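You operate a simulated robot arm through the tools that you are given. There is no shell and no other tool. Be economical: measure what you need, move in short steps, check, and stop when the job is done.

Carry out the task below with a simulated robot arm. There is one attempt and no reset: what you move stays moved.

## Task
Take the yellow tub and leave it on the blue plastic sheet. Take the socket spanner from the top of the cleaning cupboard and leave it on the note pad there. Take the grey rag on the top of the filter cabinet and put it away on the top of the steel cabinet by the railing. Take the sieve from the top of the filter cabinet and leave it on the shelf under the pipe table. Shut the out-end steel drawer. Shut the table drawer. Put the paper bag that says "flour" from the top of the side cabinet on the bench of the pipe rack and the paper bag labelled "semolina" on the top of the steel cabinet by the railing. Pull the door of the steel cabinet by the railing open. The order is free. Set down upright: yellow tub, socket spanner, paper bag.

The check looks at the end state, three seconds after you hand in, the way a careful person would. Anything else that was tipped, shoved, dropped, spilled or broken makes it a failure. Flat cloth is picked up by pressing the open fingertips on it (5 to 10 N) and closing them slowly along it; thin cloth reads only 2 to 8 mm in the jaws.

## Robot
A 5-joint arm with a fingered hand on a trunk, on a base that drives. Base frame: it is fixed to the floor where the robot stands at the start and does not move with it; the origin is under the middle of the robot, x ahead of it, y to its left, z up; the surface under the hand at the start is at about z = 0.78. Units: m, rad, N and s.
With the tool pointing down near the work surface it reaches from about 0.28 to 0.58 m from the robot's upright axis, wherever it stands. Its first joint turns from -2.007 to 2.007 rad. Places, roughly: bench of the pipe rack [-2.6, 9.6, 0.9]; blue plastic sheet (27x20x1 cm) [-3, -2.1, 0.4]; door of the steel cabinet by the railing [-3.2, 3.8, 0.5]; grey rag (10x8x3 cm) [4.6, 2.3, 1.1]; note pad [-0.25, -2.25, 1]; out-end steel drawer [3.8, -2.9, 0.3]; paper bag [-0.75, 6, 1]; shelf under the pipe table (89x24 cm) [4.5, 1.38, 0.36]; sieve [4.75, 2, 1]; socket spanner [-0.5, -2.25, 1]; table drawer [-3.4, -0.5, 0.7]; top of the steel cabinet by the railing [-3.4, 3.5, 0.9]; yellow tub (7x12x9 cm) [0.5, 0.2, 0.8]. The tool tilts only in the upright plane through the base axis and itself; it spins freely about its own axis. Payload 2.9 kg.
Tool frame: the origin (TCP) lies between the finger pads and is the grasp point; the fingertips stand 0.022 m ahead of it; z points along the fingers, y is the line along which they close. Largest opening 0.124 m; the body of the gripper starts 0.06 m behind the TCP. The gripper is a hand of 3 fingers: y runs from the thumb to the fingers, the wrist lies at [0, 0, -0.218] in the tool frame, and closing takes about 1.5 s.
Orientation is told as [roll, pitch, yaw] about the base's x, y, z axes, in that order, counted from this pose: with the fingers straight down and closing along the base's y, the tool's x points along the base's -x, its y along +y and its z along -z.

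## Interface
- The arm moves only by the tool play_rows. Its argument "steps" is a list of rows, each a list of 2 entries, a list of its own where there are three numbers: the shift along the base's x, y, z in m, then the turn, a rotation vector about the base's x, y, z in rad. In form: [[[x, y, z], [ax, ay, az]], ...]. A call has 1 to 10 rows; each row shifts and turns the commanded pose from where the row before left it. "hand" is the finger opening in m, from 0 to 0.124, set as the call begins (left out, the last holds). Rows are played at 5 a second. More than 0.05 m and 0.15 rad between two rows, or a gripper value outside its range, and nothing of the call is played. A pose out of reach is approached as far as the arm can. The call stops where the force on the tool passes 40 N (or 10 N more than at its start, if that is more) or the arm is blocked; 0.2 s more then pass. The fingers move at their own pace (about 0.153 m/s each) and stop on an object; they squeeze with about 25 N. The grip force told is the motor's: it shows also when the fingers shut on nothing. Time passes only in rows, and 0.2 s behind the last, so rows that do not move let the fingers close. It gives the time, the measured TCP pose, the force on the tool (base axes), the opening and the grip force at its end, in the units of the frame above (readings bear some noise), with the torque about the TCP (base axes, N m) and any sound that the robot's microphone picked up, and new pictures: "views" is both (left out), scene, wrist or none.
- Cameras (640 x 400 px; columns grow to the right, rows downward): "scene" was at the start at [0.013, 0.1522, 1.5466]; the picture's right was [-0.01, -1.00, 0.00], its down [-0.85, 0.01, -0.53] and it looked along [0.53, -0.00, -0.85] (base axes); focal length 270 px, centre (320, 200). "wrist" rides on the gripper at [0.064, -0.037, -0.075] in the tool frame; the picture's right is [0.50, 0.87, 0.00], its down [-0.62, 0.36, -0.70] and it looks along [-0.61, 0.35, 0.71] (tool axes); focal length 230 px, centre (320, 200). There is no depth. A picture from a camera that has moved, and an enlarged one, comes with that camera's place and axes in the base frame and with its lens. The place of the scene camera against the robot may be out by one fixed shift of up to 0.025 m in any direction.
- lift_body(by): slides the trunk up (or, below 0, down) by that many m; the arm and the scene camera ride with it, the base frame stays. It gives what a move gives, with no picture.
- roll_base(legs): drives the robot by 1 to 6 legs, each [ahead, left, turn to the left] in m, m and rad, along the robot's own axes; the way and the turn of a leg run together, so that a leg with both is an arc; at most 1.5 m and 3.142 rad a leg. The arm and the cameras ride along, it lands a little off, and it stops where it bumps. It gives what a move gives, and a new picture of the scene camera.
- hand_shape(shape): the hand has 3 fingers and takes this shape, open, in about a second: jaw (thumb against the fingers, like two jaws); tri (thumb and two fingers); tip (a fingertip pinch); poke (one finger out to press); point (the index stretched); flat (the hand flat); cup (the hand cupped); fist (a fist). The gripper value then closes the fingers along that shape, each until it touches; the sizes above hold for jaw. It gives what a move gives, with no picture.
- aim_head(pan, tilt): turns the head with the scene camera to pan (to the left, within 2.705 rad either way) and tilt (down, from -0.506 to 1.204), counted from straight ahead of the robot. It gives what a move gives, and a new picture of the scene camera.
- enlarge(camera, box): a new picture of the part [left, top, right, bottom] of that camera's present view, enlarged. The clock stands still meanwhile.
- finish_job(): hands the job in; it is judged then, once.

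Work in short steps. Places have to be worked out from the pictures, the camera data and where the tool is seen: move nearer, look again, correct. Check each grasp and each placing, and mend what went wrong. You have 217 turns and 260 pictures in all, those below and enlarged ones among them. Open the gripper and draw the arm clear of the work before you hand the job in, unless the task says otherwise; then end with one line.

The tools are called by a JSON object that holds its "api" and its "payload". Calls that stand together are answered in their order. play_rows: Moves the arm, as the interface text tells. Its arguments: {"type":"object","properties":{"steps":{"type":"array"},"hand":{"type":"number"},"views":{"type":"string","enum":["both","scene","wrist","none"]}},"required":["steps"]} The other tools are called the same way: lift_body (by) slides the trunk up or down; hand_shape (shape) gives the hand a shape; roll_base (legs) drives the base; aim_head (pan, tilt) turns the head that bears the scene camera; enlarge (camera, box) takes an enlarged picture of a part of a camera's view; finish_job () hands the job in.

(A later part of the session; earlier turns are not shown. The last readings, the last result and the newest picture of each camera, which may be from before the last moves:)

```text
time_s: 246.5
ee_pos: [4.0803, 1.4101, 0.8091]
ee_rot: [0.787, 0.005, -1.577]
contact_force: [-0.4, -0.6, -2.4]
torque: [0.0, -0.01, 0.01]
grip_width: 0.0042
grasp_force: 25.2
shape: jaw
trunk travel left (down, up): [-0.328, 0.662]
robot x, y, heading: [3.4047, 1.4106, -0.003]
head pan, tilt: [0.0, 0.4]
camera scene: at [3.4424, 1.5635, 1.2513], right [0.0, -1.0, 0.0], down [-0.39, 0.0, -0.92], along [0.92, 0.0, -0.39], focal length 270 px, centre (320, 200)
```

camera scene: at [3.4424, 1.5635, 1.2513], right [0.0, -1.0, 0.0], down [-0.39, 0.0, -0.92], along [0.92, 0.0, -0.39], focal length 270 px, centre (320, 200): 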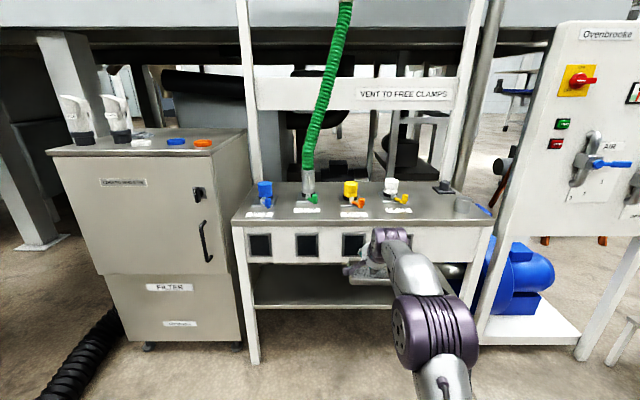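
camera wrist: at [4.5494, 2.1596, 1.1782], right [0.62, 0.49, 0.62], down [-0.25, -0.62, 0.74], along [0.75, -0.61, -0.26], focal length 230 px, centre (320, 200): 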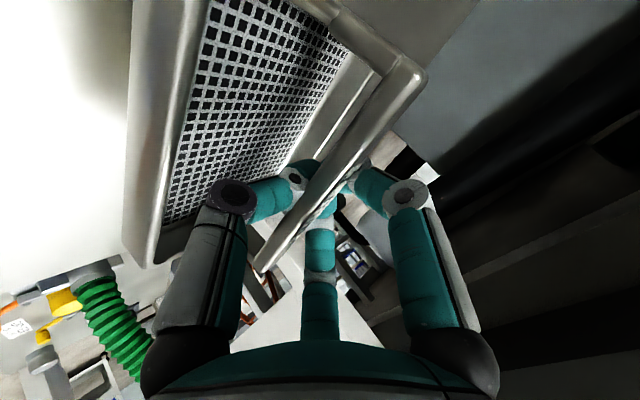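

The opening between shelf (z≈0.36) and apron (z≈0.575, x≈4.355) is ~21 cm. I lower the trunk, tilt the hand a bit flatter (to ~1.15 rad), and set TCP z≈0.455 before entering.

{"api": "lift_body", "payload": {"by": -0.28}}

{"api": "play_rows", "payload": {"steps": [[[0, 0, -0.02], [0, -0.12, 0]], [[0, 0, -0.025], [0, -0.12, 0]], [[0, 0, -0.03], [0, -0.12, 0]], [[0, 0, 0], [0, 0, 0]]]}}

```text
time_s: 249.3
ee_pos: [4.0794, 1.4095, 0.5291]
ee_rot: [0.786, 0.006, -1.579]
contact_force: [-0.2, 0.2, -1.4]
torque: [0.0, -0.01, 0.01]
grip_width: 0.0043
grasp_force: 25.2
shape: jaw
trunk travel left (down, up): [-0.048, 0.942]
robot x, y, heading: [3.4055, 1.4107, -0.008]
head pan, tilt: [0.0, 0.4]
```

```text
time_s: 250.3
ee_pos: [4.0801, 1.4095, 0.4526]
ee_rot: [1.149, 0.006, -1.576]
contact_force: [0.2, -0.7, -1.8]
torque: [-0.02, -0.01, -0.05]
grip_width: 0.004
grasp_force: 25.1
shape: jaw
trunk travel left (down, up): [-0.048, 0.942]
robot x, y, heading: [3.4031, 1.4122, -0.001]
head pan, tilt: [0.0, 0.4]
camera scene: at [3.4423, 1.5635, 0.9714], right [0.0, -1.0, 0.0], down [-0.39, 0.0, -0.92], along [0.92, 0.0, -0.39], focal length 270 px, centre (320, 200)
camera wrist: at [3.9969, 1.473, 0.4513], right [0.36, 0.49, 0.79], down [-0.5, -0.62, 0.61], along [0.79, -0.61, 0.02], focal length 230 px, centre (320, 200)
```

scene: 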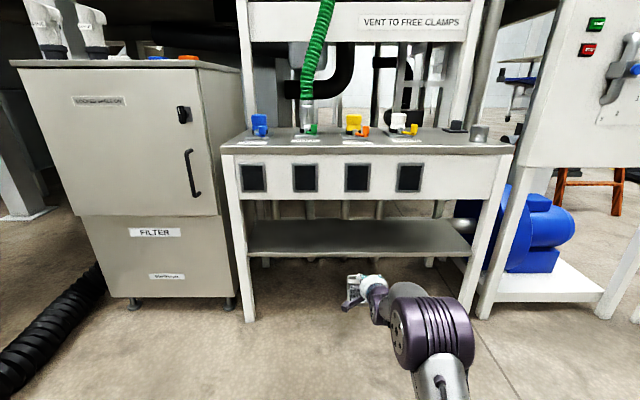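
wrist: 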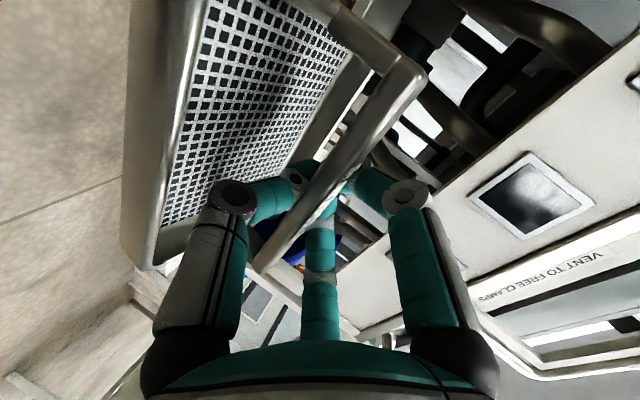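

I enlarge the shelf to measure its edges more exactly.

{"api": "enlarge", "payload": {"camera": "scene", "box": [220, 120, 540, 330]}}

```text
1.90 times, centred on (380, 225) of scene
camera zoom: at [3.4423, 1.5635, 0.9714], right [0.0, -1.0, 0.0], down [-0.39, 0.0, -0.92], along [0.92, 0.0, -0.39], focal length 515 px, centre (206, 152)
```

zoom: 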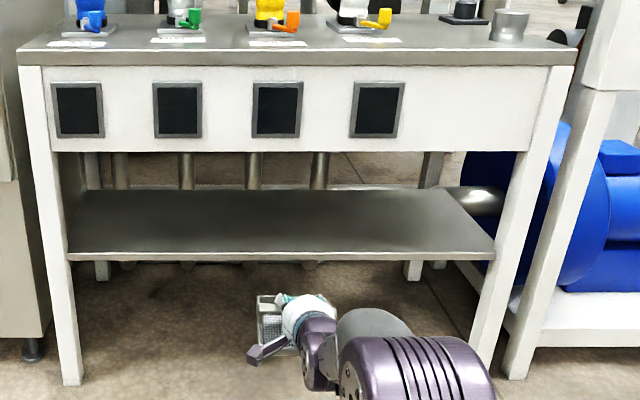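

Shelf: front x≈4.355, z≈0.36; apron bottom z≈0.585. Everything should pass; I drive in 0.25 first.

{"api": "roll_base", "payload": {"legs": [[0.25, 0, 0]]}}

{"api": "enlarge", "payload": {"camera": "scene", "box": [240, 130, 540, 330]}}

```text
time_s: 252.2
ee_pos: [4.3297, 1.4109, 0.455]
ee_rot: [1.147, 0.008, -1.573]
contact_force: [-0.9, 0.4, -1.6]
torque: [-0.04, -0.02, 0.0]
grip_width: 0.0042
grasp_force: 25.1
shape: jaw
trunk travel left (down, up): [-0.048, 0.942]
robot x, y, heading: [3.6522, 1.4098, 0.001]
head pan, tilt: [0.0, 0.4]
camera scene: at [3.6909, 1.563, 0.9714], right [0.0, -1.0, 0.0], down [-0.39, 0.0, -0.92], along [0.92, 0.0, -0.39], focal length 270 px, centre (320, 200)
```

scene: 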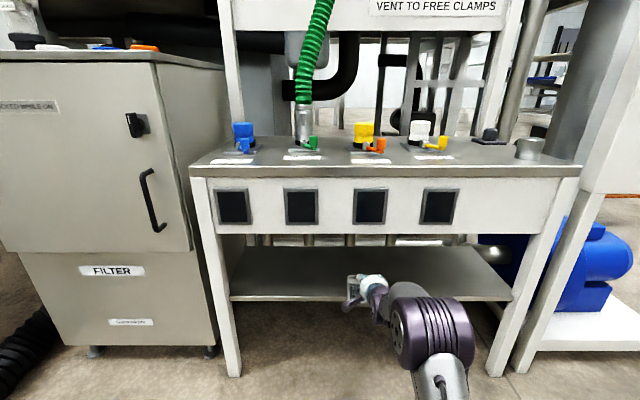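

```text
2.00 times, centred on (390, 230) of scene
camera zoom: at [3.6909, 1.563, 0.9714], right [0.0, -1.0, 0.0], down [-0.39, 0.0, -0.92], along [0.92, 0.0, -0.39], focal length 540 px, centre (180, 140)
```

zoom: 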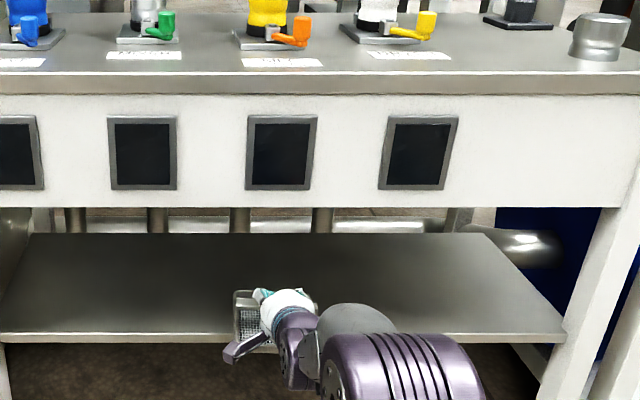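

Going well. I drive 0.13 further, so the sieve is over the shelf.

{"api": "roll_base", "payload": {"legs": [[0.13, 0, 0]]}}

{"api": "play_rows", "payload": {"steps": [[[0, 0, 0], [0, 0, 0]]], "views": "wrist"}}

```text
time_s: 253.4
ee_pos: [4.4568, 1.4126, 0.4525]
ee_rot: [1.149, 0.005, -1.572]
contact_force: [0.1, 0.3, -0.9]
torque: [-0.02, -0.03, -0.01]
grip_width: 0.0041
grasp_force: 24.9
shape: jaw
trunk travel left (down, up): [-0.048, 0.942]
robot x, y, heading: [3.7823, 1.4121, -0.001]
head pan, tilt: [0.0, 0.4]
camera scene: at [3.8182, 1.5631, 0.9714], right [0.0, -1.0, 0.0], down [-0.39, 0.0, -0.92], along [0.92, 0.0, -0.39], focal length 270 px, centre (320, 200)
```

scene: 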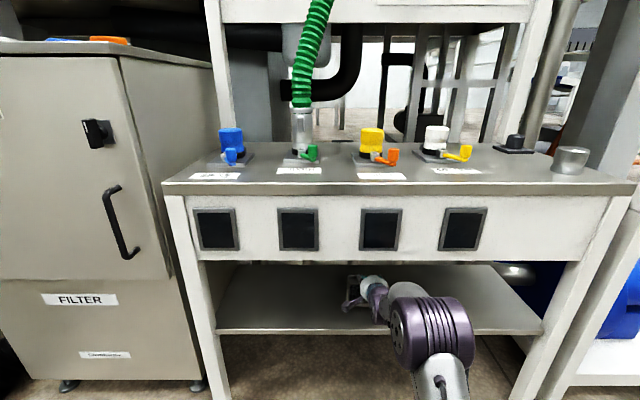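

```text
time_s: 253.8
ee_pos: [4.4569, 1.4115, 0.4525]
ee_rot: [1.147, 0.007, -1.571]
contact_force: [-0.2, -1.0, -1.7]
torque: [0.03, -0.02, -0.01]
grip_width: 0.0041
grasp_force: 25.1
shape: jaw
trunk travel left (down, up): [-0.048, 0.942]
robot x, y, heading: [3.7835, 1.4063, -0.003]
head pan, tilt: [0.0, 0.4]
camera wrist: at [4.3733, 1.475, 0.4516], right [0.36, 0.49, 0.79], down [-0.49, -0.62, 0.61], along [0.79, -0.61, 0.02], focal length 230 px, centre (320, 200)
```

wrist: 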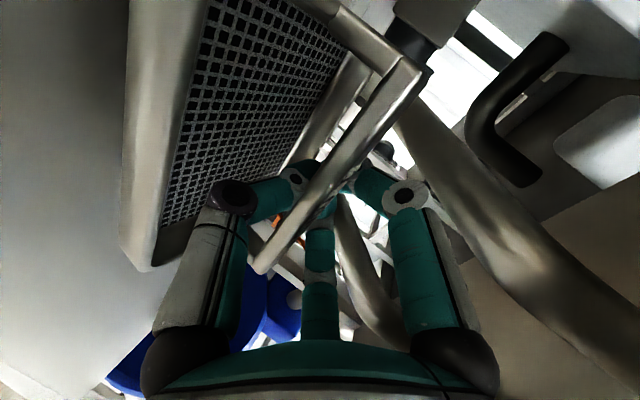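

The sieve is above the shelf. I lower with a slight rotation back toward level until it touches.

{"api": "play_rows", "payload": {"steps": [[[0, 0, -0.006], [0, 0.03, 0]], [[0, 0, -0.006], [0, 0.03, 0]], [[0, 0, -0.005], [0, 0.03, 0]], [[0, 0, -0.005], [0, 0.02, 0]], [[0, 0, 0], [0, 0, 0]]], "views": "wrist"}}

```text
time_s: 255.0
ee_pos: [4.458, 1.4111, 0.431]
ee_rot: [1.036, 0.006, -1.573]
contact_force: [-0.3, -0.3, -1.0]
torque: [-0.01, -0.01, -0.01]
grip_width: 0.0042
grasp_force: 24.5
shape: jaw
trunk travel left (down, up): [-0.048, 0.942]
robot x, y, heading: [3.783, 1.4106, 0.005]
head pan, tilt: [0.0, 0.4]
camera wrist: at [4.3737, 1.4747, 0.4385], right [0.44, 0.49, 0.75], down [-0.42, -0.62, 0.66], along [0.79, -0.61, -0.06], focal length 230 px, centre (320, 200)
```

wrist: 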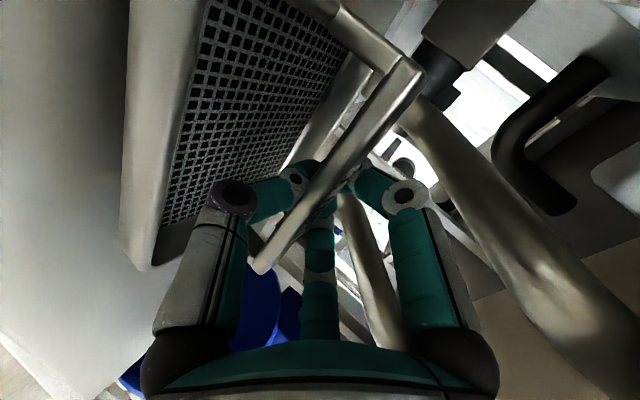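

No contact yet; continuing down in 4 mm steps.

{"api": "play_rows", "payload": {"steps": [[[0, 0, -0.004], [0, 0.02, 0]], [[0, 0, -0.004], [0, 0.02, 0]], [[0, 0, -0.004], [0, 0, 0]], [[0, 0, -0.004], [0, 0, 0]], [[0, 0, 0], [0, 0, 0]]], "views": "scene"}}

```text
time_s: 256.2
ee_pos: [4.4574, 1.4133, 0.415]
ee_rot: [0.995, 0.007, -1.574]
contact_force: [0.0, -0.1, -2.0]
torque: [0.03, 0.01, -0.01]
grip_width: 0.0042
grasp_force: 24.6
shape: jaw
trunk travel left (down, up): [-0.048, 0.942]
robot x, y, heading: [3.7781, 1.4106, -0.001]
head pan, tilt: [0.0, 0.4]
camera scene: at [3.8183, 1.5631, 0.9714], right [0.0, -1.0, 0.0], down [-0.39, 0.0, -0.92], along [0.92, 0.0, -0.39], focal length 270 px, centre (320, 200)
```

scene: 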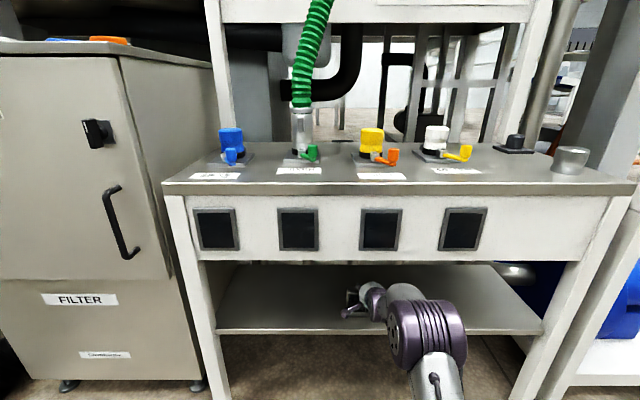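

Still free; I continue down.

{"api": "play_rows", "payload": {"steps": [[[0, 0, -0.005], [0, 0.02, 0]], [[0, 0, -0.005], [0, 0.02, 0]], [[0, 0, -0.005], [0, 0, 0]], [[0, 0, -0.005], [0, 0, 0]], [[0, 0, 0], [0, 0, 0]]], "views": "wrist"}}

{"api": "enlarge", "payload": {"camera": "scene", "box": [310, 260, 430, 340]}}

```text
time_s: 257.4
ee_pos: [4.4566, 1.4125, 0.3989]
ee_rot: [0.964, 0.006, -1.574]
contact_force: [7.6, 0.7, 25.0]
torque: [0.27, 0.17, -0.06]
grip_width: 0.0042
grasp_force: 25.3
shape: jaw
trunk travel left (down, up): [-0.048, 0.942]
robot x, y, heading: [3.783, 1.4081, 0.0]
head pan, tilt: [0.0, 0.4]
camera wrist: at [4.3736, 1.475, 0.412], right [0.5, 0.49, 0.71], down [-0.37, -0.62, 0.69], along [0.78, -0.61, -0.12], focal length 230 px, centre (320, 200)
```

wrist: 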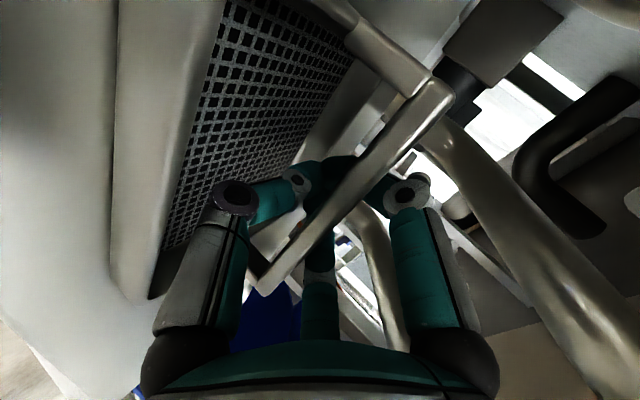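

```text
5.00 times, centred on (370, 300) of scene
camera zoom: at [3.8152, 1.5629, 0.9717], right [0.0, -1.0, 0.0], down [-0.39, 0.0, -0.92], along [0.92, 0.0, -0.39], focal length 1351 px, centre (70, -300)
```

zoom: 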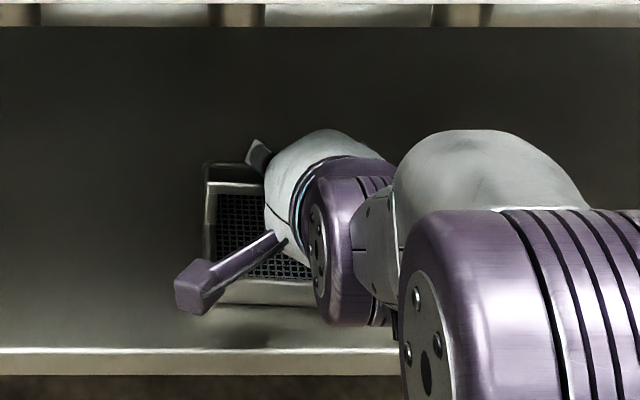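

The sieve has seated on the shelf well behind the front edge. I open slightly and look.

{"api": "play_rows", "payload": {"steps": [[[0, 0, 0.003], [0, 0, 0]], [[0, 0, 0], [0, 0, 0]], [[0, 0, 0], [0, 0, 0]]], "hand": 0.04, "views": "wrist"}}

```text
time_s: 258.2
ee_pos: [4.4558, 1.4116, 0.3967]
ee_rot: [0.957, 0.006, -1.572]
contact_force: [1.3, 0.4, 2.4]
torque: [0.01, -0.02, 0.01]
grip_width: 0.0387
grasp_force: 0.0
shape: jaw
trunk travel left (down, up): [-0.048, 0.942]
robot x, y, heading: [3.7793, 1.4104, 0.0]
head pan, tilt: [0.0, 0.4]
camera wrist: at [4.3739, 1.4752, 0.4115], right [0.5, 0.49, 0.71], down [-0.37, -0.62, 0.69], along [0.78, -0.61, -0.13], focal length 230 px, centre (320, 200)
```

wrist: 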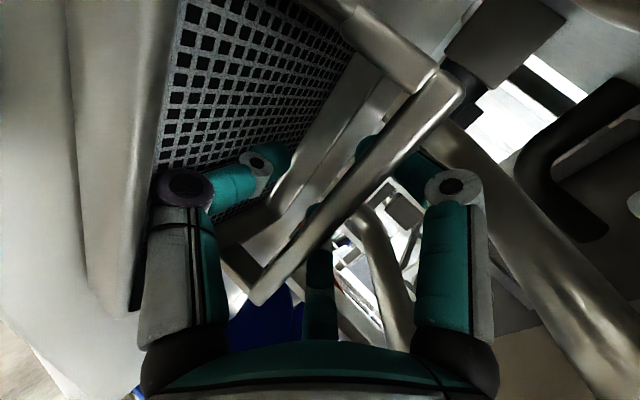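

Released. I withdraw along the tool axis in small steps.

{"api": "play_rows", "payload": {"steps": [[[-0.01, 0, 0.007], [0, 0, 0]], [[-0.012, 0, 0.008], [0, 0, 0]], [[-0.014, 0, 0.008], [0, 0, 0]], [[-0.016, 0, 0.006], [0, 0, 0]], [[-0.02, 0, 0.003], [0, 0, 0]]], "views": "both"}}

```text
time_s: 259.4
ee_pos: [4.3863, 1.4124, 0.4315]
ee_rot: [0.957, 0.009, -1.571]
contact_force: [0.8, -1.0, 0.6]
torque: [0.01, -0.01, 0.02]
grip_width: 0.0399
grasp_force: 0.1
shape: jaw
trunk travel left (down, up): [-0.048, 0.942]
robot x, y, heading: [3.78, 1.4088, -0.003]
head pan, tilt: [0.0, 0.4]
camera scene: at [3.8182, 1.5631, 0.9714], right [0.0, -1.0, 0.0], down [-0.39, 0.0, -0.92], along [0.92, 0.0, -0.39], focal length 270 px, centre (320, 200)
camera wrist: at [4.3023, 1.4755, 0.4453], right [0.5, 0.49, 0.71], down [-0.37, -0.62, 0.69], along [0.78, -0.61, -0.13], focal length 230 px, centre (320, 200)
```

scene: 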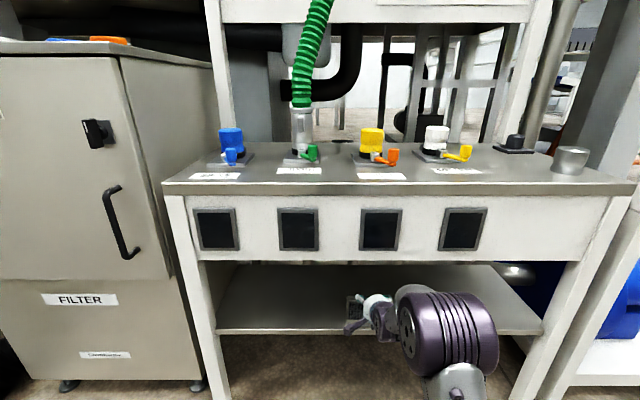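
wrist: 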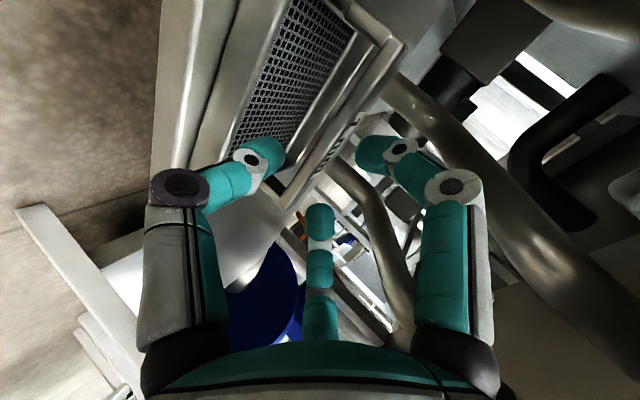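

The sieve lies flat on the shelf. I back out, straighten the hand and raise the trunk fully for the rag behind the COARSE unit.

{"api": "roll_base", "payload": {"legs": [[-0.4, 0, 0]]}}

{"api": "play_rows", "payload": {"steps": [[[-0.02, 0, 0.02], [0, 0.137, 0]], [[-0.02, 0, 0.02], [0, 0.137, 0]], [[-0.03, 0, 0.02], [0, 0.137, 0]], [[-0.03, 0, 0.02], [0, 0.137, 0]], [[-0.03, 0, 0.02], [0, 0.137, 0]], [[-0.03, 0, 0.02], [0, 0.137, 0]], [[-0.03, 0, 0.02], [0, 0.137, 0]]], "hand": 0.1, "views": "scene"}}

{"api": "lift_body", "payload": {"by": 0.4}}

{"api": "lift_body", "payload": {"by": 0.4}}

{"api": "lift_body", "payload": {"by": 0.14}}

{"api": "roll_base", "payload": {"legs": [[0, 0.94, 0], [0.35, 0, 0]]}}

```text
time_s: 261.9
ee_pos: [3.9849, 1.4136, 0.4318]
ee_rot: [0.959, 0.009, -1.568]
contact_force: [0.2, 0.5, 0.5]
torque: [0.0, -0.05, -0.04]
grip_width: 0.0396
grasp_force: 0.0
shape: jaw
trunk travel left (down, up): [-0.048, 0.942]
robot x, y, heading: [3.3824, 1.41, 0.001]
head pan, tilt: [0.0, 0.4]
camera scene: at [3.4164, 1.5623, 0.9714], right [0.0, -1.0, 0.0], down [-0.39, 0.0, -0.92], along [0.92, 0.0, -0.39], focal length 270 px, centre (320, 200)
```

scene: 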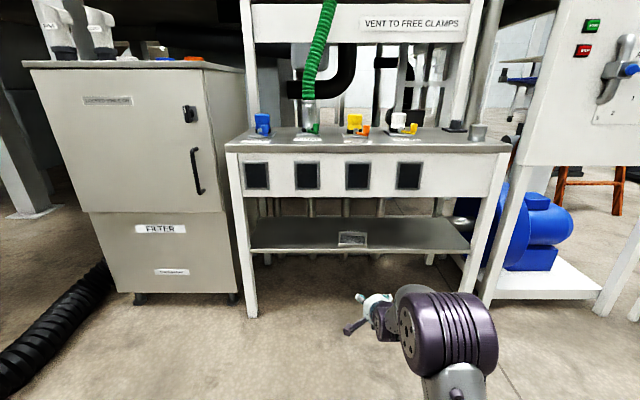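

```text
time_s: 263.5
ee_pos: [3.7919, 1.412, 0.5727]
ee_rot: [-0.002, 0.001, -1.576]
contact_force: [-0.2, 0.8, 0.1]
torque: [0.03, 0.02, -0.01]
grip_width: 0.0997
grasp_force: 0.1
shape: jaw
trunk travel left (down, up): [-0.048, 0.942]
robot x, y, heading: [3.3787, 1.411, 0.006]
head pan, tilt: [0.0, 0.4]
camera scene: at [3.4164, 1.5623, 0.9714], right [0.0, -1.0, 0.0], down [-0.39, 0.0, -0.92], along [0.92, 0.0, -0.39], focal length 270 px, centre (320, 200)
```

scene: 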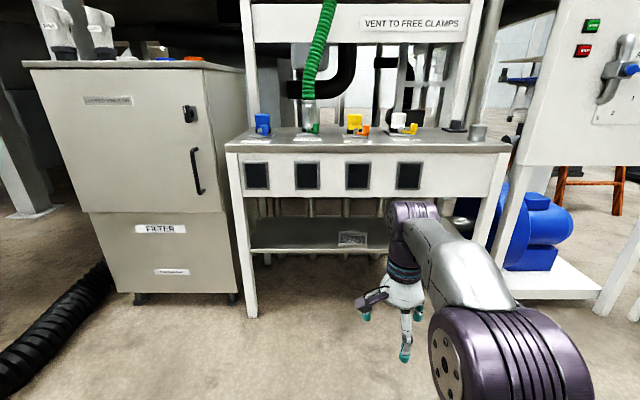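

```text
time_s: 267.4
ee_pos: [3.792, 1.4117, 0.9718]
ee_rot: [-0.002, 0.0, -1.576]
contact_force: [0.0, -0.2, -0.9]
torque: [0.0, -0.02, 0.01]
grip_width: 0.0998
grasp_force: 0.0
shape: jaw
trunk travel left (down, up): [-0.448, 0.542]
robot x, y, heading: [3.3838, 1.4126, 0.004]
head pan, tilt: [0.0, 0.4]
```

```text
time_s: 271.2
ee_pos: [3.7919, 1.4114, 1.3715]
ee_rot: [-0.004, -0.001, -1.577]
contact_force: [-0.1, -0.4, 0.1]
torque: [-0.01, 0.01, -0.03]
grip_width: 0.0998
grasp_force: 0.1
shape: jaw
trunk travel left (down, up): [-0.848, 0.142]
robot x, y, heading: [3.38, 1.4073, 0.006]
head pan, tilt: [0.0, 0.4]
```

```text
time_s: 272.9
ee_pos: [3.7917, 1.4108, 1.5114]
ee_rot: [-0.001, -0.001, -1.577]
contact_force: [0.6, 0.1, 0.2]
torque: [0.02, 0.0, -0.02]
grip_width: 0.0997
grasp_force: 0.1
shape: jaw
trunk travel left (down, up): [-0.988, 0.002]
robot x, y, heading: [3.3827, 1.4099, 0.002]
head pan, tilt: [0.0, 0.4]
```

```text
time_s: 279.6
ee_pos: [4.1307, 2.3453, 1.5121]
ee_rot: [0.002, 0.001, -1.588]
contact_force: [0.8, -0.3, -0.2]
torque: [-0.01, 0.0, 0.05]
grip_width: 0.0997
grasp_force: 0.1
shape: jaw
trunk travel left (down, up): [-0.988, 0.002]
robot x, y, heading: [3.7217, 2.3443, -0.011]
head pan, tilt: [0.0, 0.4]
camera scene: at [3.7566, 2.5, 1.9114], right [-0.01, -1.0, 0.0], down [-0.39, 0.0, -0.92], along [0.92, -0.01, -0.39], focal length 270 px, centre (320, 200)
```

scene: 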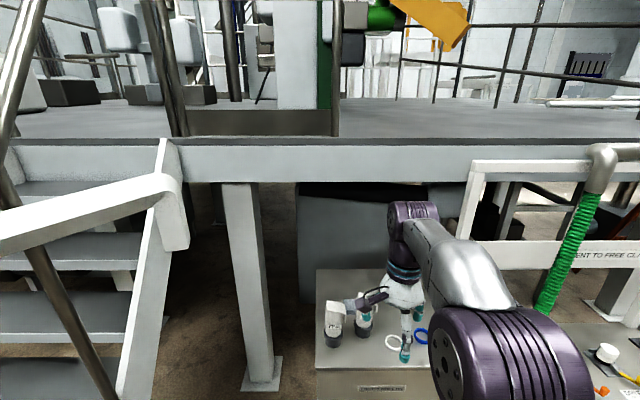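

The sieve is fine on its shelf. I drive closer to the cabinet (hand high) and tilt the head down to see the rag from above.

{"api": "roll_base", "payload": {"legs": [[0.28, 0, 0.011]]}}

{"api": "aim_head", "payload": {"pan": -0.1, "tilt": 0.8}}

{"api": "enlarge", "payload": {"camera": "scene", "box": [200, 100, 440, 300]}}

```text
time_s: 281.6
ee_pos: [4.3956, 2.3488, 1.5123]
ee_rot: [-0.002, 0.002, -1.526]
contact_force: [-0.1, -0.7, -0.2]
torque: [-0.01, 0.03, -0.02]
grip_width: 0.1
grasp_force: 0.1
shape: jaw
trunk travel left (down, up): [-0.988, 0.002]
robot x, y, heading: [3.9859, 2.3283, 0.053]
head pan, tilt: [0.0, 0.4]
stopped in leg 1: the robot was blocked; the commanded pose is now the measured one
camera scene: at [4.0147, 2.4813, 1.9115], right [0.05, -1.0, 0.0], down [-0.39, -0.02, -0.92], along [0.92, 0.05, -0.39], focal length 270 px, centre (320, 200)
```

scene: 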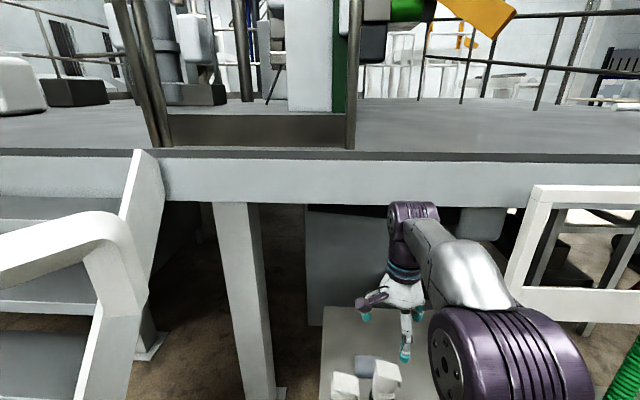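

```text
time_s: 282.4
ee_pos: [4.3948, 2.3517, 1.5133]
ee_rot: [-0.002, 0.0, -1.526]
contact_force: [-0.6, -0.2, -0.1]
torque: [-0.01, 0.05, -0.01]
grip_width: 0.0997
grasp_force: 0.0
shape: jaw
trunk travel left (down, up): [-0.988, 0.002]
robot x, y, heading: [3.9846, 2.329, 0.052]
head pan, tilt: [-0.099, 0.799]
camera scene: at [4.0011, 2.4752, 1.8763], right [-0.05, -1.0, 0.0], down [-0.72, 0.03, -0.7], along [0.7, -0.03, -0.72], focal length 270 px, centre (320, 200)
```

scene: 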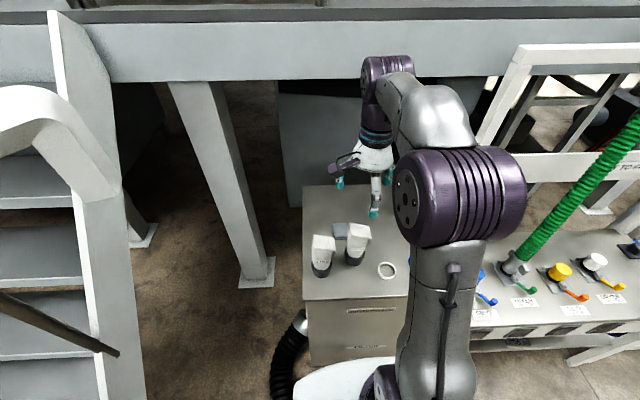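

```text
2.00 times, centred on (320, 200) of scene
camera zoom: at [4.0011, 2.4752, 1.8763], right [-0.05, -1.0, 0.0], down [-0.72, 0.03, -0.7], along [0.7, -0.03, -0.72], focal length 540 px, centre (320, 200)
```

zoom: 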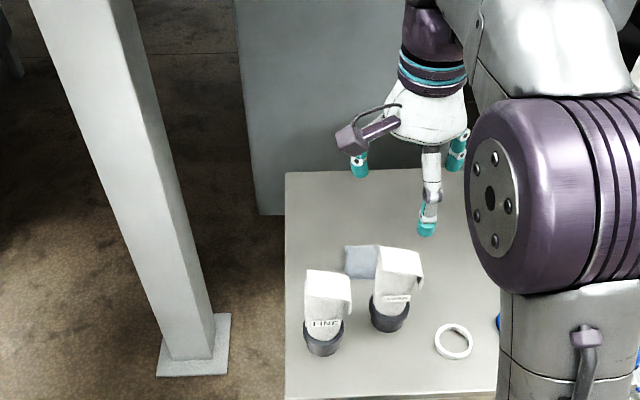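

The base bumped something (likely the hose at the left). I back off, shift right to y≈2.2 and straighten, then approach again gently.

{"api": "roll_base", "payload": {"legs": [[-0.1, 0, -0.053], [0, -0.13, 0], [0.12, 0, 0]]}}

```text
time_s: 285.3
ee_pos: [4.4165, 2.1928, 1.5125]
ee_rot: [0.0, 0.0, -1.581]
contact_force: [0.1, -0.9, 0.4]
torque: [0.02, 0.01, -0.01]
grip_width: 0.0996
grasp_force: 0.1
shape: jaw
trunk travel left (down, up): [-0.988, 0.002]
robot x, y, heading: [4.0089, 2.1939, -0.003]
head pan, tilt: [-0.099, 0.799]
camera scene: at [4.0287, 2.3383, 1.8764], right [-0.1, -0.99, 0.0], down [-0.71, 0.07, -0.7], along [0.69, -0.07, -0.72], focal length 270 px, centre (320, 200)
```

scene: 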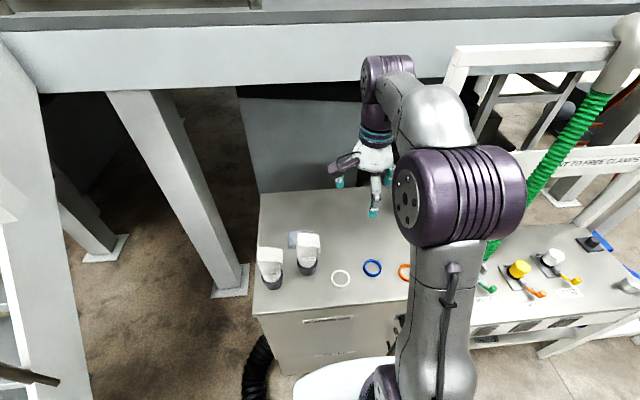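

Base at 4.009; I nudge 2 cm more, then bring the hand over the rag at z≈1.33 spun so the thumb is on the left and the camera bracket on the far side.

{"api": "roll_base", "payload": {"legs": [[0.02, 0, 0]]}}

{"api": "play_rows", "payload": {"steps": [[[0, 0.015, -0.02], [0, 0, -0.15]], [[0, 0.015, -0.02], [0, 0, -0.15]], [[0.02, 0.015, -0.02], [0, 0, -0.15]], [[0.02, 0.015, -0.02], [0, 0, -0.15]], [[0.02, 0.015, -0.02], [0, 0, -0.15]], [[0.02, 0.015, -0.02], [0, 0, -0.15]], [[0.02, 0.015, -0.02], [0, 0, -0.15]], [[0.02, 0.015, -0.02], [0, 0, -0.15]], [[0.02, 0.015, -0.02], [0, 0, -0.15]], [[0.02, 0.015, 0], [0, 0, -0.15]]], "hand": 0.1}}

```text
time_s: 286.1
ee_pos: [4.4331, 2.194, 1.515]
ee_rot: [0.004, -0.001, -1.58]
contact_force: [-0.1, 0.2, 0.1]
torque: [0.02, -0.03, 0.0]
grip_width: 0.0995
grasp_force: 0.0
shape: jaw
trunk travel left (down, up): [-0.988, 0.002]
robot x, y, heading: [4.0295, 2.194, 0.005]
head pan, tilt: [-0.099, 0.799]
camera scene: at [4.0448, 2.3397, 1.8763], right [-0.1, -0.99, 0.0], down [-0.71, 0.07, -0.7], along [0.7, -0.07, -0.71], focal length 270 px, centre (320, 200)
```

scene: 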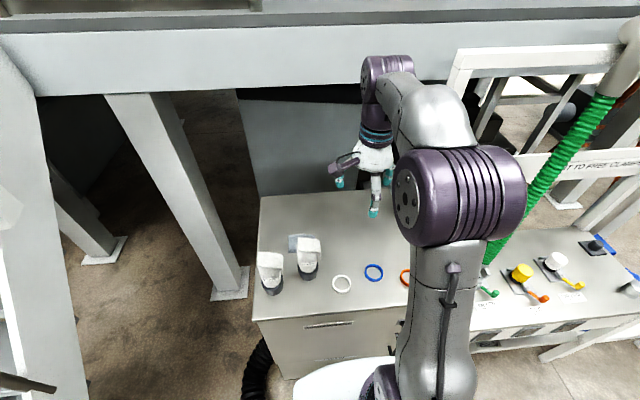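

```text
time_s: 288.3
ee_pos: [4.5792, 2.3398, 1.3303]
ee_rot: [0.0, 0.0, -3.084]
contact_force: [0.0, -0.9, 0.5]
torque: [0.02, -0.02, 0.05]
grip_width: 0.0996
grasp_force: 0.0
shape: jaw
out of reach, approached as far as the arm can: row 10
trunk travel left (down, up): [-0.988, 0.002]
robot x, y, heading: [4.0245, 2.1943, -0.002]
head pan, tilt: [-0.099, 0.799]
camera scene: at [4.0508, 2.3398, 1.8763], right [-0.1, -0.99, 0.0], down [-0.71, 0.07, -0.7], along [0.69, -0.07, -0.72], focal length 270 px, centre (320, 200)
camera wrist: at [4.6414, 2.379, 1.4061], right [0.55, -0.84, 0.0], down [-0.6, -0.39, 0.7], along [-0.59, -0.39, -0.71], focal length 230 px, centre (320, 200)
```

scene: 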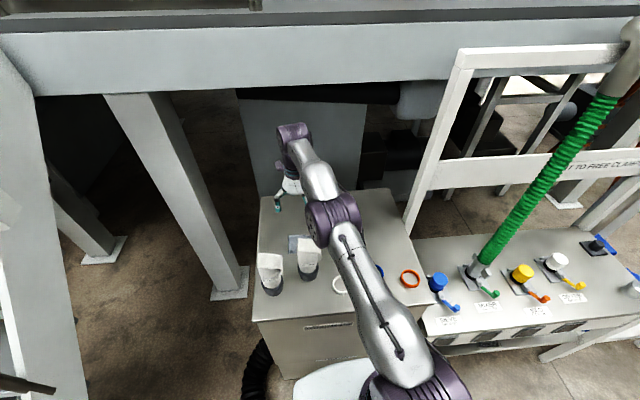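
wrist: 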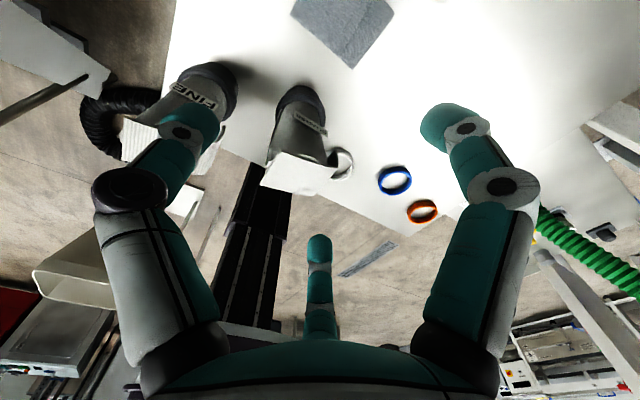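

The rag spans x 4.595–4.67, y 2.29–2.39; COARSE's back is at x≈4.53. I tilt by 0.22 rad to gain reach, move over the rag's centre and lower to z≈1.14.

{"api": "play_rows", "payload": {"steps": [[[0.02, 0, -0.02], [0.026, -0.107, 0]], [[0.02, 0, -0.03], [0.025, -0.107, 0]], [[0.016, 0, -0.04], [0, 0, -0.05]], [[0, 0, -0.05], [0, 0, 0]], [[0, 0, -0.05], [0, 0, 0]], [[0, 0, 0], [0, 0, 0]]], "hand": 0.07}}

```text
time_s: 289.7
ee_pos: [4.6328, 2.3353, 1.1394]
ee_rot: [-0.051, 0.215, -3.135]
contact_force: [0.5, -0.5, 0.1]
torque: [0.02, 0.0, 0.0]
grip_width: 0.0702
grasp_force: 0.1
shape: jaw
out of reach, approached as far as the arm can: row 5
trunk travel left (down, up): [-0.988, 0.002]
robot x, y, heading: [4.0252, 2.192, -0.001]
head pan, tilt: [-0.099, 0.799]
camera scene: at [4.051, 2.3394, 1.8763], right [-0.1, -0.99, 0.0], down [-0.71, 0.07, -0.7], along [0.69, -0.07, -0.72], focal length 270 px, centre (320, 200)
camera wrist: at [4.6776, 2.3671, 1.2286], right [0.5, -0.86, 0.06], down [-0.74, -0.4, 0.54], along [-0.44, -0.32, -0.84], focal length 230 px, centre (320, 200)
```

scene: 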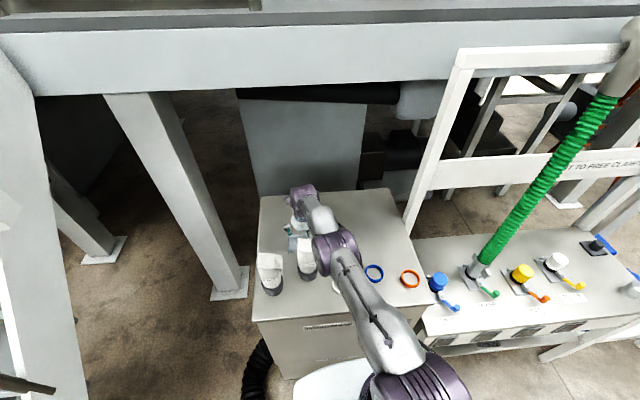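
wrist: 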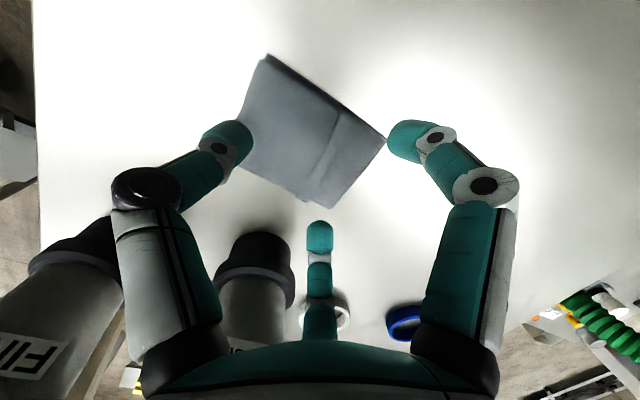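

The hand is centred over the rag. I narrow to 0.05 and lower until light contact.

{"api": "play_rows", "payload": {"steps": [[[-0.003, 0.002, -0.015], [0, 0, 0]], [[0, 0, -0.015], [0, 0, 0]], [[0, 0, -0.005], [0, 0, 0]], [[0, 0, -0.004], [0, 0, 0]], [[0, 0, 0], [0, 0, 0]]], "hand": 0.05, "views": "wrist"}}

```text
time_s: 290.9
ee_pos: [4.623, 2.329, 1.105]
ee_rot: [-0.049, 0.217, -3.135]
contact_force: [-3.2, 0.5, 13.5]
torque: [-0.13, 0.3, -0.02]
grip_width: 0.0496
grasp_force: 0.2
shape: jaw
out of reach, approached as far as the arm can: row 2, 3
trunk travel left (down, up): [-0.988, 0.002]
robot x, y, heading: [4.0265, 2.1956, -0.002]
head pan, tilt: [-0.099, 0.799]
camera wrist: at [4.668, 2.3609, 1.1943], right [0.5, -0.86, 0.06], down [-0.75, -0.4, 0.53], along [-0.43, -0.32, -0.84], focal length 230 px, centre (320, 200)
```

wrist: 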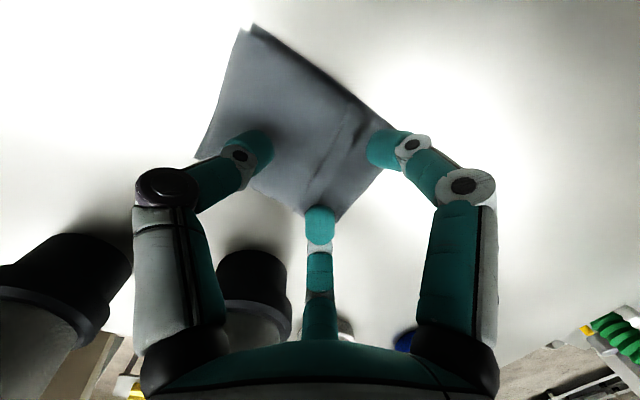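

Contact at 13 N with all tips on the rag. I ease up 1 mm and close slowly in stages.

{"api": "play_rows", "payload": {"steps": [[[0, 0, 0.001], [0, 0, 0]], [[0, 0, 0], [0, 0, 0]]], "hand": 0.035, "views": "none"}}

{"api": "play_rows", "payload": {"steps": [[[0, 0, -0.001], [0, 0, 0]], [[0, 0, 0], [0, 0, 0]]], "hand": 0.02, "views": "none"}}

{"api": "play_rows", "payload": {"steps": [[[0, 0, 0], [0, 0, 0]], [[0, 0, 0], [0, 0, 0]], [[0, 0, 0], [0, 0, 0]], [[0, 0, 0], [0, 0, 0]]], "hand": 0, "views": "wrist"}}

```text
time_s: 291.5
ee_pos: [4.6241, 2.3283, 1.1037]
ee_rot: [-0.051, 0.214, -3.135]
contact_force: [-2.2, -1.0, 8.2]
torque: [-0.08, 0.18, -0.02]
grip_width: 0.0354
grasp_force: 0.0
shape: jaw
trunk travel left (down, up): [-0.988, 0.002]
robot x, y, heading: [4.0242, 2.194, -0.002]
head pan, tilt: [-0.099, 0.799]
```

```text
time_s: 292.1
ee_pos: [4.6236, 2.3276, 1.1034]
ee_rot: [-0.05, 0.213, -3.136]
contact_force: [-1.4, -1.0, 5.3]
torque: [-0.07, 0.03, 0.0]
grip_width: 0.0209
grasp_force: 0.1
shape: jaw
trunk travel left (down, up): [-0.988, 0.002]
robot x, y, heading: [4.0258, 2.1941, -0.0]
head pan, tilt: [-0.099, 0.799]
```

```text
time_s: 293.1
ee_pos: [4.6248, 2.3284, 1.1022]
ee_rot: [-0.051, 0.211, -3.133]
contact_force: [0.3, 1.6, 0.0]
torque: [0.03, 0.0, 0.03]
grip_width: 0.0068
grasp_force: 25.1
shape: jaw
trunk travel left (down, up): [-0.988, 0.002]
robot x, y, heading: [4.0285, 2.1963, -0.006]
head pan, tilt: [-0.099, 0.799]
camera wrist: at [4.6711, 2.361, 1.1919], right [0.5, -0.86, 0.06], down [-0.75, -0.4, 0.54], along [-0.44, -0.32, -0.84], focal length 230 px, centre (320, 200)
```

wrist: 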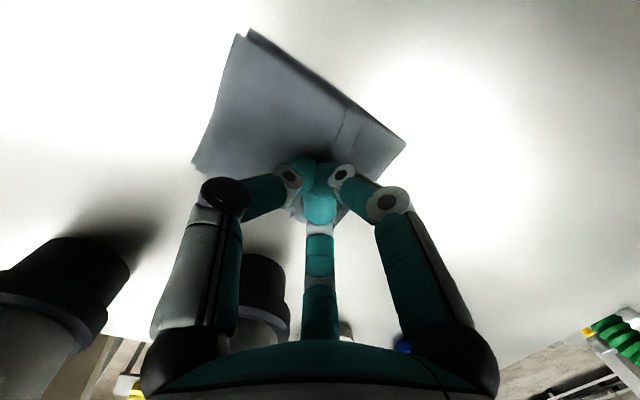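

Width 0.0068 with 25 N: cloth is pinched. I lift 6 cm and check.

{"api": "play_rows", "payload": {"steps": [[[0, 0, 0.015], [0, 0, 0]], [[0, 0, 0.02], [0, 0, 0]], [[0, 0, 0.025], [0, 0, 0]], [[0, 0, 0], [0, 0, 0]]], "views": "wrist"}}

```text
time_s: 294.1
ee_pos: [4.6269, 2.3304, 1.1633]
ee_rot: [-0.049, 0.213, -3.133]
contact_force: [0.7, 0.3, 1.5]
torque: [0.03, -0.01, 0.02]
grip_width: 0.0068
grasp_force: 25.4
shape: jaw
trunk travel left (down, up): [-0.988, 0.002]
robot x, y, heading: [4.0244, 2.1993, 0.002]
head pan, tilt: [-0.099, 0.799]
camera wrist: at [4.6736, 2.3614, 1.2519], right [0.5, -0.86, 0.06], down [-0.75, -0.4, 0.54], along [-0.44, -0.32, -0.84], focal length 230 px, centre (320, 200)
```

wrist: 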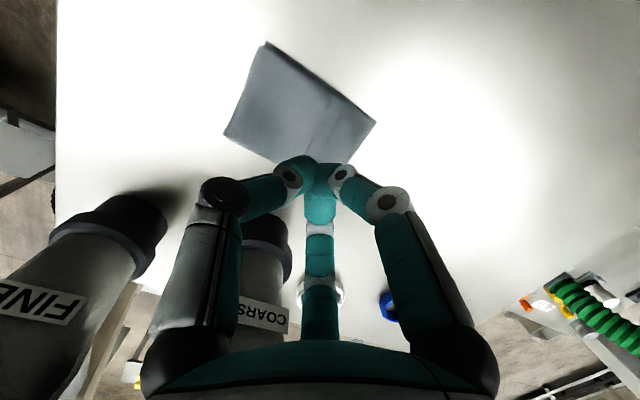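

The rag seems to have stayed on the cabinet. I zoom in on the fingertips to check.

{"api": "enlarge", "payload": {"camera": "wrist", "box": [210, 20, 430, 240]}}

```text
1.82 times, centred on (320, 130) of wrist
camera zoom: at [4.6736, 2.3614, 1.2519], right [0.5, -0.86, 0.06], down [-0.75, -0.4, 0.54], along [-0.44, -0.32, -0.84], focal length 418 px, centre (320, 327)
```

zoom: 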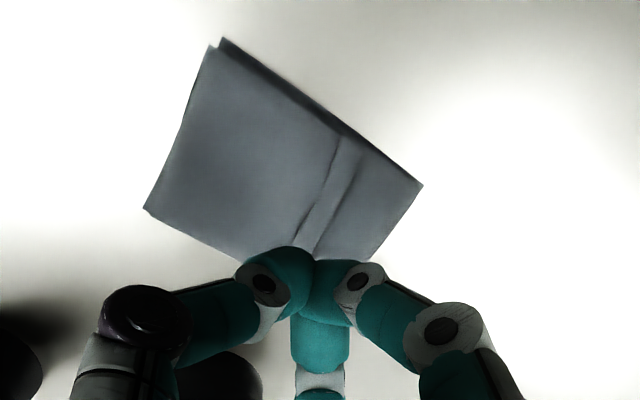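

The rag was not taken: the tips rose while closing. I open, recentre, and this time keep pressing while closing.

{"api": "play_rows", "payload": {"steps": [[[0.006, 0.007, 0], [0.012, -0.05, 0]], [[0, 0, -0.02], [0, 0, 0]], [[0, 0, -0.02], [0, 0, 0]], [[0, 0, -0.012], [0, 0, 0]], [[0, 0, -0.005], [0, 0, 0]], [[0, 0, 0], [0, 0, 0]]], "hand": 0.045, "views": "wrist"}}

```text
time_s: 295.5
ee_pos: [4.6324, 2.3321, 1.1078]
ee_rot: [-0.065, 0.267, -3.137]
contact_force: [-2.3, -2.1, 8.8]
torque: [-0.12, 0.22, 0.04]
grip_width: 0.0446
grasp_force: 0.2
shape: jaw
out of reach, approached as far as the arm can: row 1
trunk travel left (down, up): [-0.988, 0.002]
robot x, y, heading: [4.0259, 2.1932, 0.001]
head pan, tilt: [-0.099, 0.799]
camera wrist: at [4.6735, 2.3628, 1.1995], right [0.5, -0.86, 0.08], down [-0.77, -0.4, 0.49], along [-0.39, -0.3, -0.87], focal length 230 px, centre (320, 200)
```

wrist: 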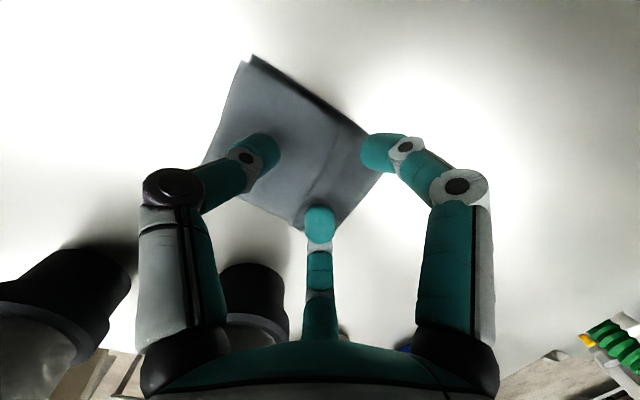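

Contact at 9 N. I close in stages, adding 2–3 mm of downward press at each.

{"api": "play_rows", "payload": {"steps": [[[0, 0, -0.003], [0, 0, 0]], [[0, 0, 0], [0, 0, 0]]], "hand": 0.033, "views": "none"}}

{"api": "play_rows", "payload": {"steps": [[[0, 0, -0.003], [0, 0, 0]], [[0, 0, 0], [0, 0, 0]]], "hand": 0.024, "views": "none"}}

{"api": "play_rows", "payload": {"steps": [[[0, 0, -0.003], [0, 0, 0]], [[0, 0, 0], [0, 0, 0]]], "hand": 0.015, "views": "none"}}

```text
time_s: 296.1
ee_pos: [4.6322, 2.331, 1.1048]
ee_rot: [-0.065, 0.265, -3.138]
contact_force: [-2.3, -2.6, 10.6]
torque: [-0.12, 0.19, 0.05]
grip_width: 0.0338
grasp_force: 0.1
shape: jaw
out of reach, approached as far as the arm can: row 1
trunk travel left (down, up): [-0.988, 0.002]
robot x, y, heading: [4.0238, 2.1986, -0.001]
head pan, tilt: [-0.099, 0.799]
```

```text
time_s: 296.7
ee_pos: [4.632, 2.3301, 1.1033]
ee_rot: [-0.064, 0.267, -3.137]
contact_force: [-1.6, 2.9, 16.4]
torque: [0.31, 0.01, 0.01]
grip_width: 0.0256
grasp_force: 0.1
shape: jaw
trunk travel left (down, up): [-0.988, 0.002]
robot x, y, heading: [4.0251, 2.1956, -0.001]
head pan, tilt: [-0.099, 0.799]
```

```text
time_s: 297.3
ee_pos: [4.6327, 2.3299, 1.0983]
ee_rot: [-0.062, 0.268, -3.138]
contact_force: [1.1, 2.1, 19.8]
torque: [0.07, -0.01, -0.02]
grip_width: 0.0152
grasp_force: 24.9
shape: jaw
trunk travel left (down, up): [-0.988, 0.002]
robot x, y, heading: [4.0233, 2.1959, -0.002]
head pan, tilt: [-0.099, 0.799]
```

Grip force now shows at 0.015 – cloth is gathered. I close fully and lift.

{"api": "play_rows", "payload": {"steps": [[[0, 0, 0.001], [0, 0, 0]], [[0, 0, 0], [0, 0, 0]], [[0, 0, 0], [0, 0, 0]], [[0, 0, 0.015], [0, 0, 0]], [[0, 0, 0.02], [0, 0, 0]], [[0, 0, 0.025], [0, 0, 0]], [[0, 0, 0], [0, 0, 0]]], "hand": 0, "views": "wrist"}}

```text
time_s: 298.9
ee_pos: [4.6339, 2.3302, 1.1573]
ee_rot: [-0.063, 0.265, -3.138]
contact_force: [0.1, 0.3, 0.1]
torque: [0.0, 0.02, 0.0]
grip_width: 0.0134
grasp_force: 25.2
shape: jaw
trunk travel left (down, up): [-0.988, 0.002]
robot x, y, heading: [4.0244, 2.1952, -0.001]
head pan, tilt: [-0.099, 0.799]
camera wrist: at [4.676, 2.3613, 1.2499], right [0.5, -0.86, 0.08], down [-0.77, -0.4, 0.49], along [-0.39, -0.31, -0.87], focal length 230 px, centre (320, 200)
```

wrist: 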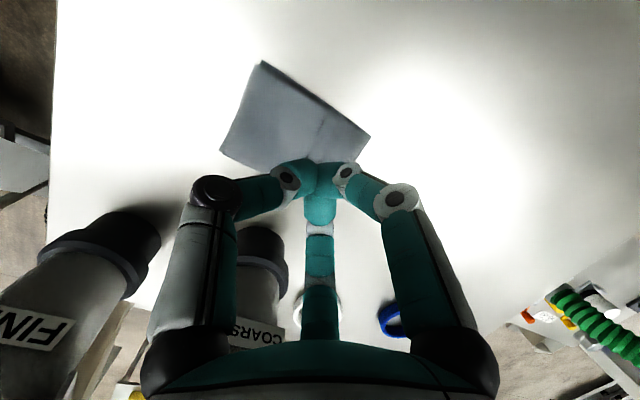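

Still on the cabinet. The folded rag is better taken as a 3 cm stack by its sides (fingers on both long sides, thumb at the left end). That needs less tilt, so I lift clear and nudge the base slightly closer first.

{"api": "play_rows", "payload": {"steps": [[[0, 0, 0.03], [0, 0, 0]], [[0, 0, 0.03], [0, 0, 0]]], "hand": 0.1, "views": "none"}}

{"api": "roll_base", "payload": {"legs": [[0.03, 0.02, 0]]}}

```text
time_s: 299.5
ee_pos: [4.6339, 2.3309, 1.2169]
ee_rot: [-0.063, 0.264, -3.139]
contact_force: [0.6, -0.4, 0.3]
torque: [-0.02, 0.01, -0.01]
grip_width: 0.0998
grasp_force: 0.1
shape: jaw
trunk travel left (down, up): [-0.988, 0.002]
robot x, y, heading: [4.0197, 2.1963, -0.002]
head pan, tilt: [-0.099, 0.799]
```

```text
time_s: 300.4
ee_pos: [4.6594, 2.3487, 1.2203]
ee_rot: [-0.065, 0.267, -3.14]
contact_force: [-0.3, -0.3, -1.0]
torque: [-0.02, -0.03, -0.03]
grip_width: 0.0999
grasp_force: 0.0
shape: jaw
trunk travel left (down, up): [-0.988, 0.002]
robot x, y, heading: [4.0562, 2.2151, -0.002]
head pan, tilt: [-0.099, 0.799]
camera scene: at [4.0726, 2.3543, 1.8768], right [-0.1, -0.99, 0.0], down [-0.71, 0.07, -0.7], along [0.7, -0.07, -0.71], focal length 270 px, centre (320, 200)
```

scene: 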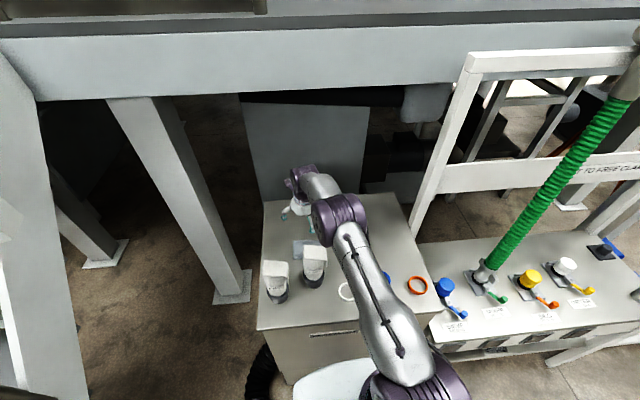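

Base is now at x≈4.05, so nearly vertical works. I straighten the tilt to ~0.07, centre at (4.629, 2.347) and descend above the rag with opening 0.105.

{"api": "play_rows", "payload": {"steps": [[[-0.015, 0, -0.01], [-0.022, 0.098, 0]], [[-0.015, -0.002, -0.02], [-0.022, 0.098, 0]], [[0, 0, -0.03], [0, 0, 0]], [[0, 0, -0.025], [0, 0, 0]], [[0, 0, 0], [0, 0, 0]]], "hand": 0.105, "views": "wrist"}}

```text
time_s: 301.6
ee_pos: [4.6278, 2.3487, 1.1313]
ee_rot: [-0.017, 0.068, -3.132]
contact_force: [0.2, -0.3, -0.4]
torque: [-0.01, -0.01, -0.01]
grip_width: 0.1047
grasp_force: 0.0
shape: jaw
out of reach, approached as far as the arm can: row 3, 4
trunk travel left (down, up): [-0.988, 0.002]
robot x, y, heading: [4.0553, 2.2169, -0.004]
head pan, tilt: [-0.099, 0.799]
camera wrist: at [4.6865, 2.383, 1.212], right [0.51, -0.86, 0.02], down [-0.66, -0.38, 0.65], along [-0.55, -0.34, -0.76], focal length 230 px, centre (320, 200)
```

wrist: 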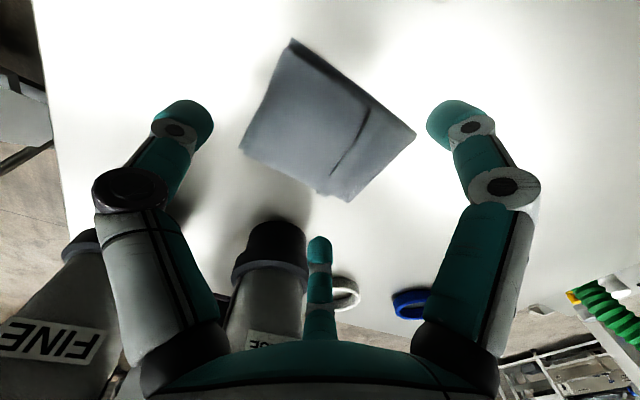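

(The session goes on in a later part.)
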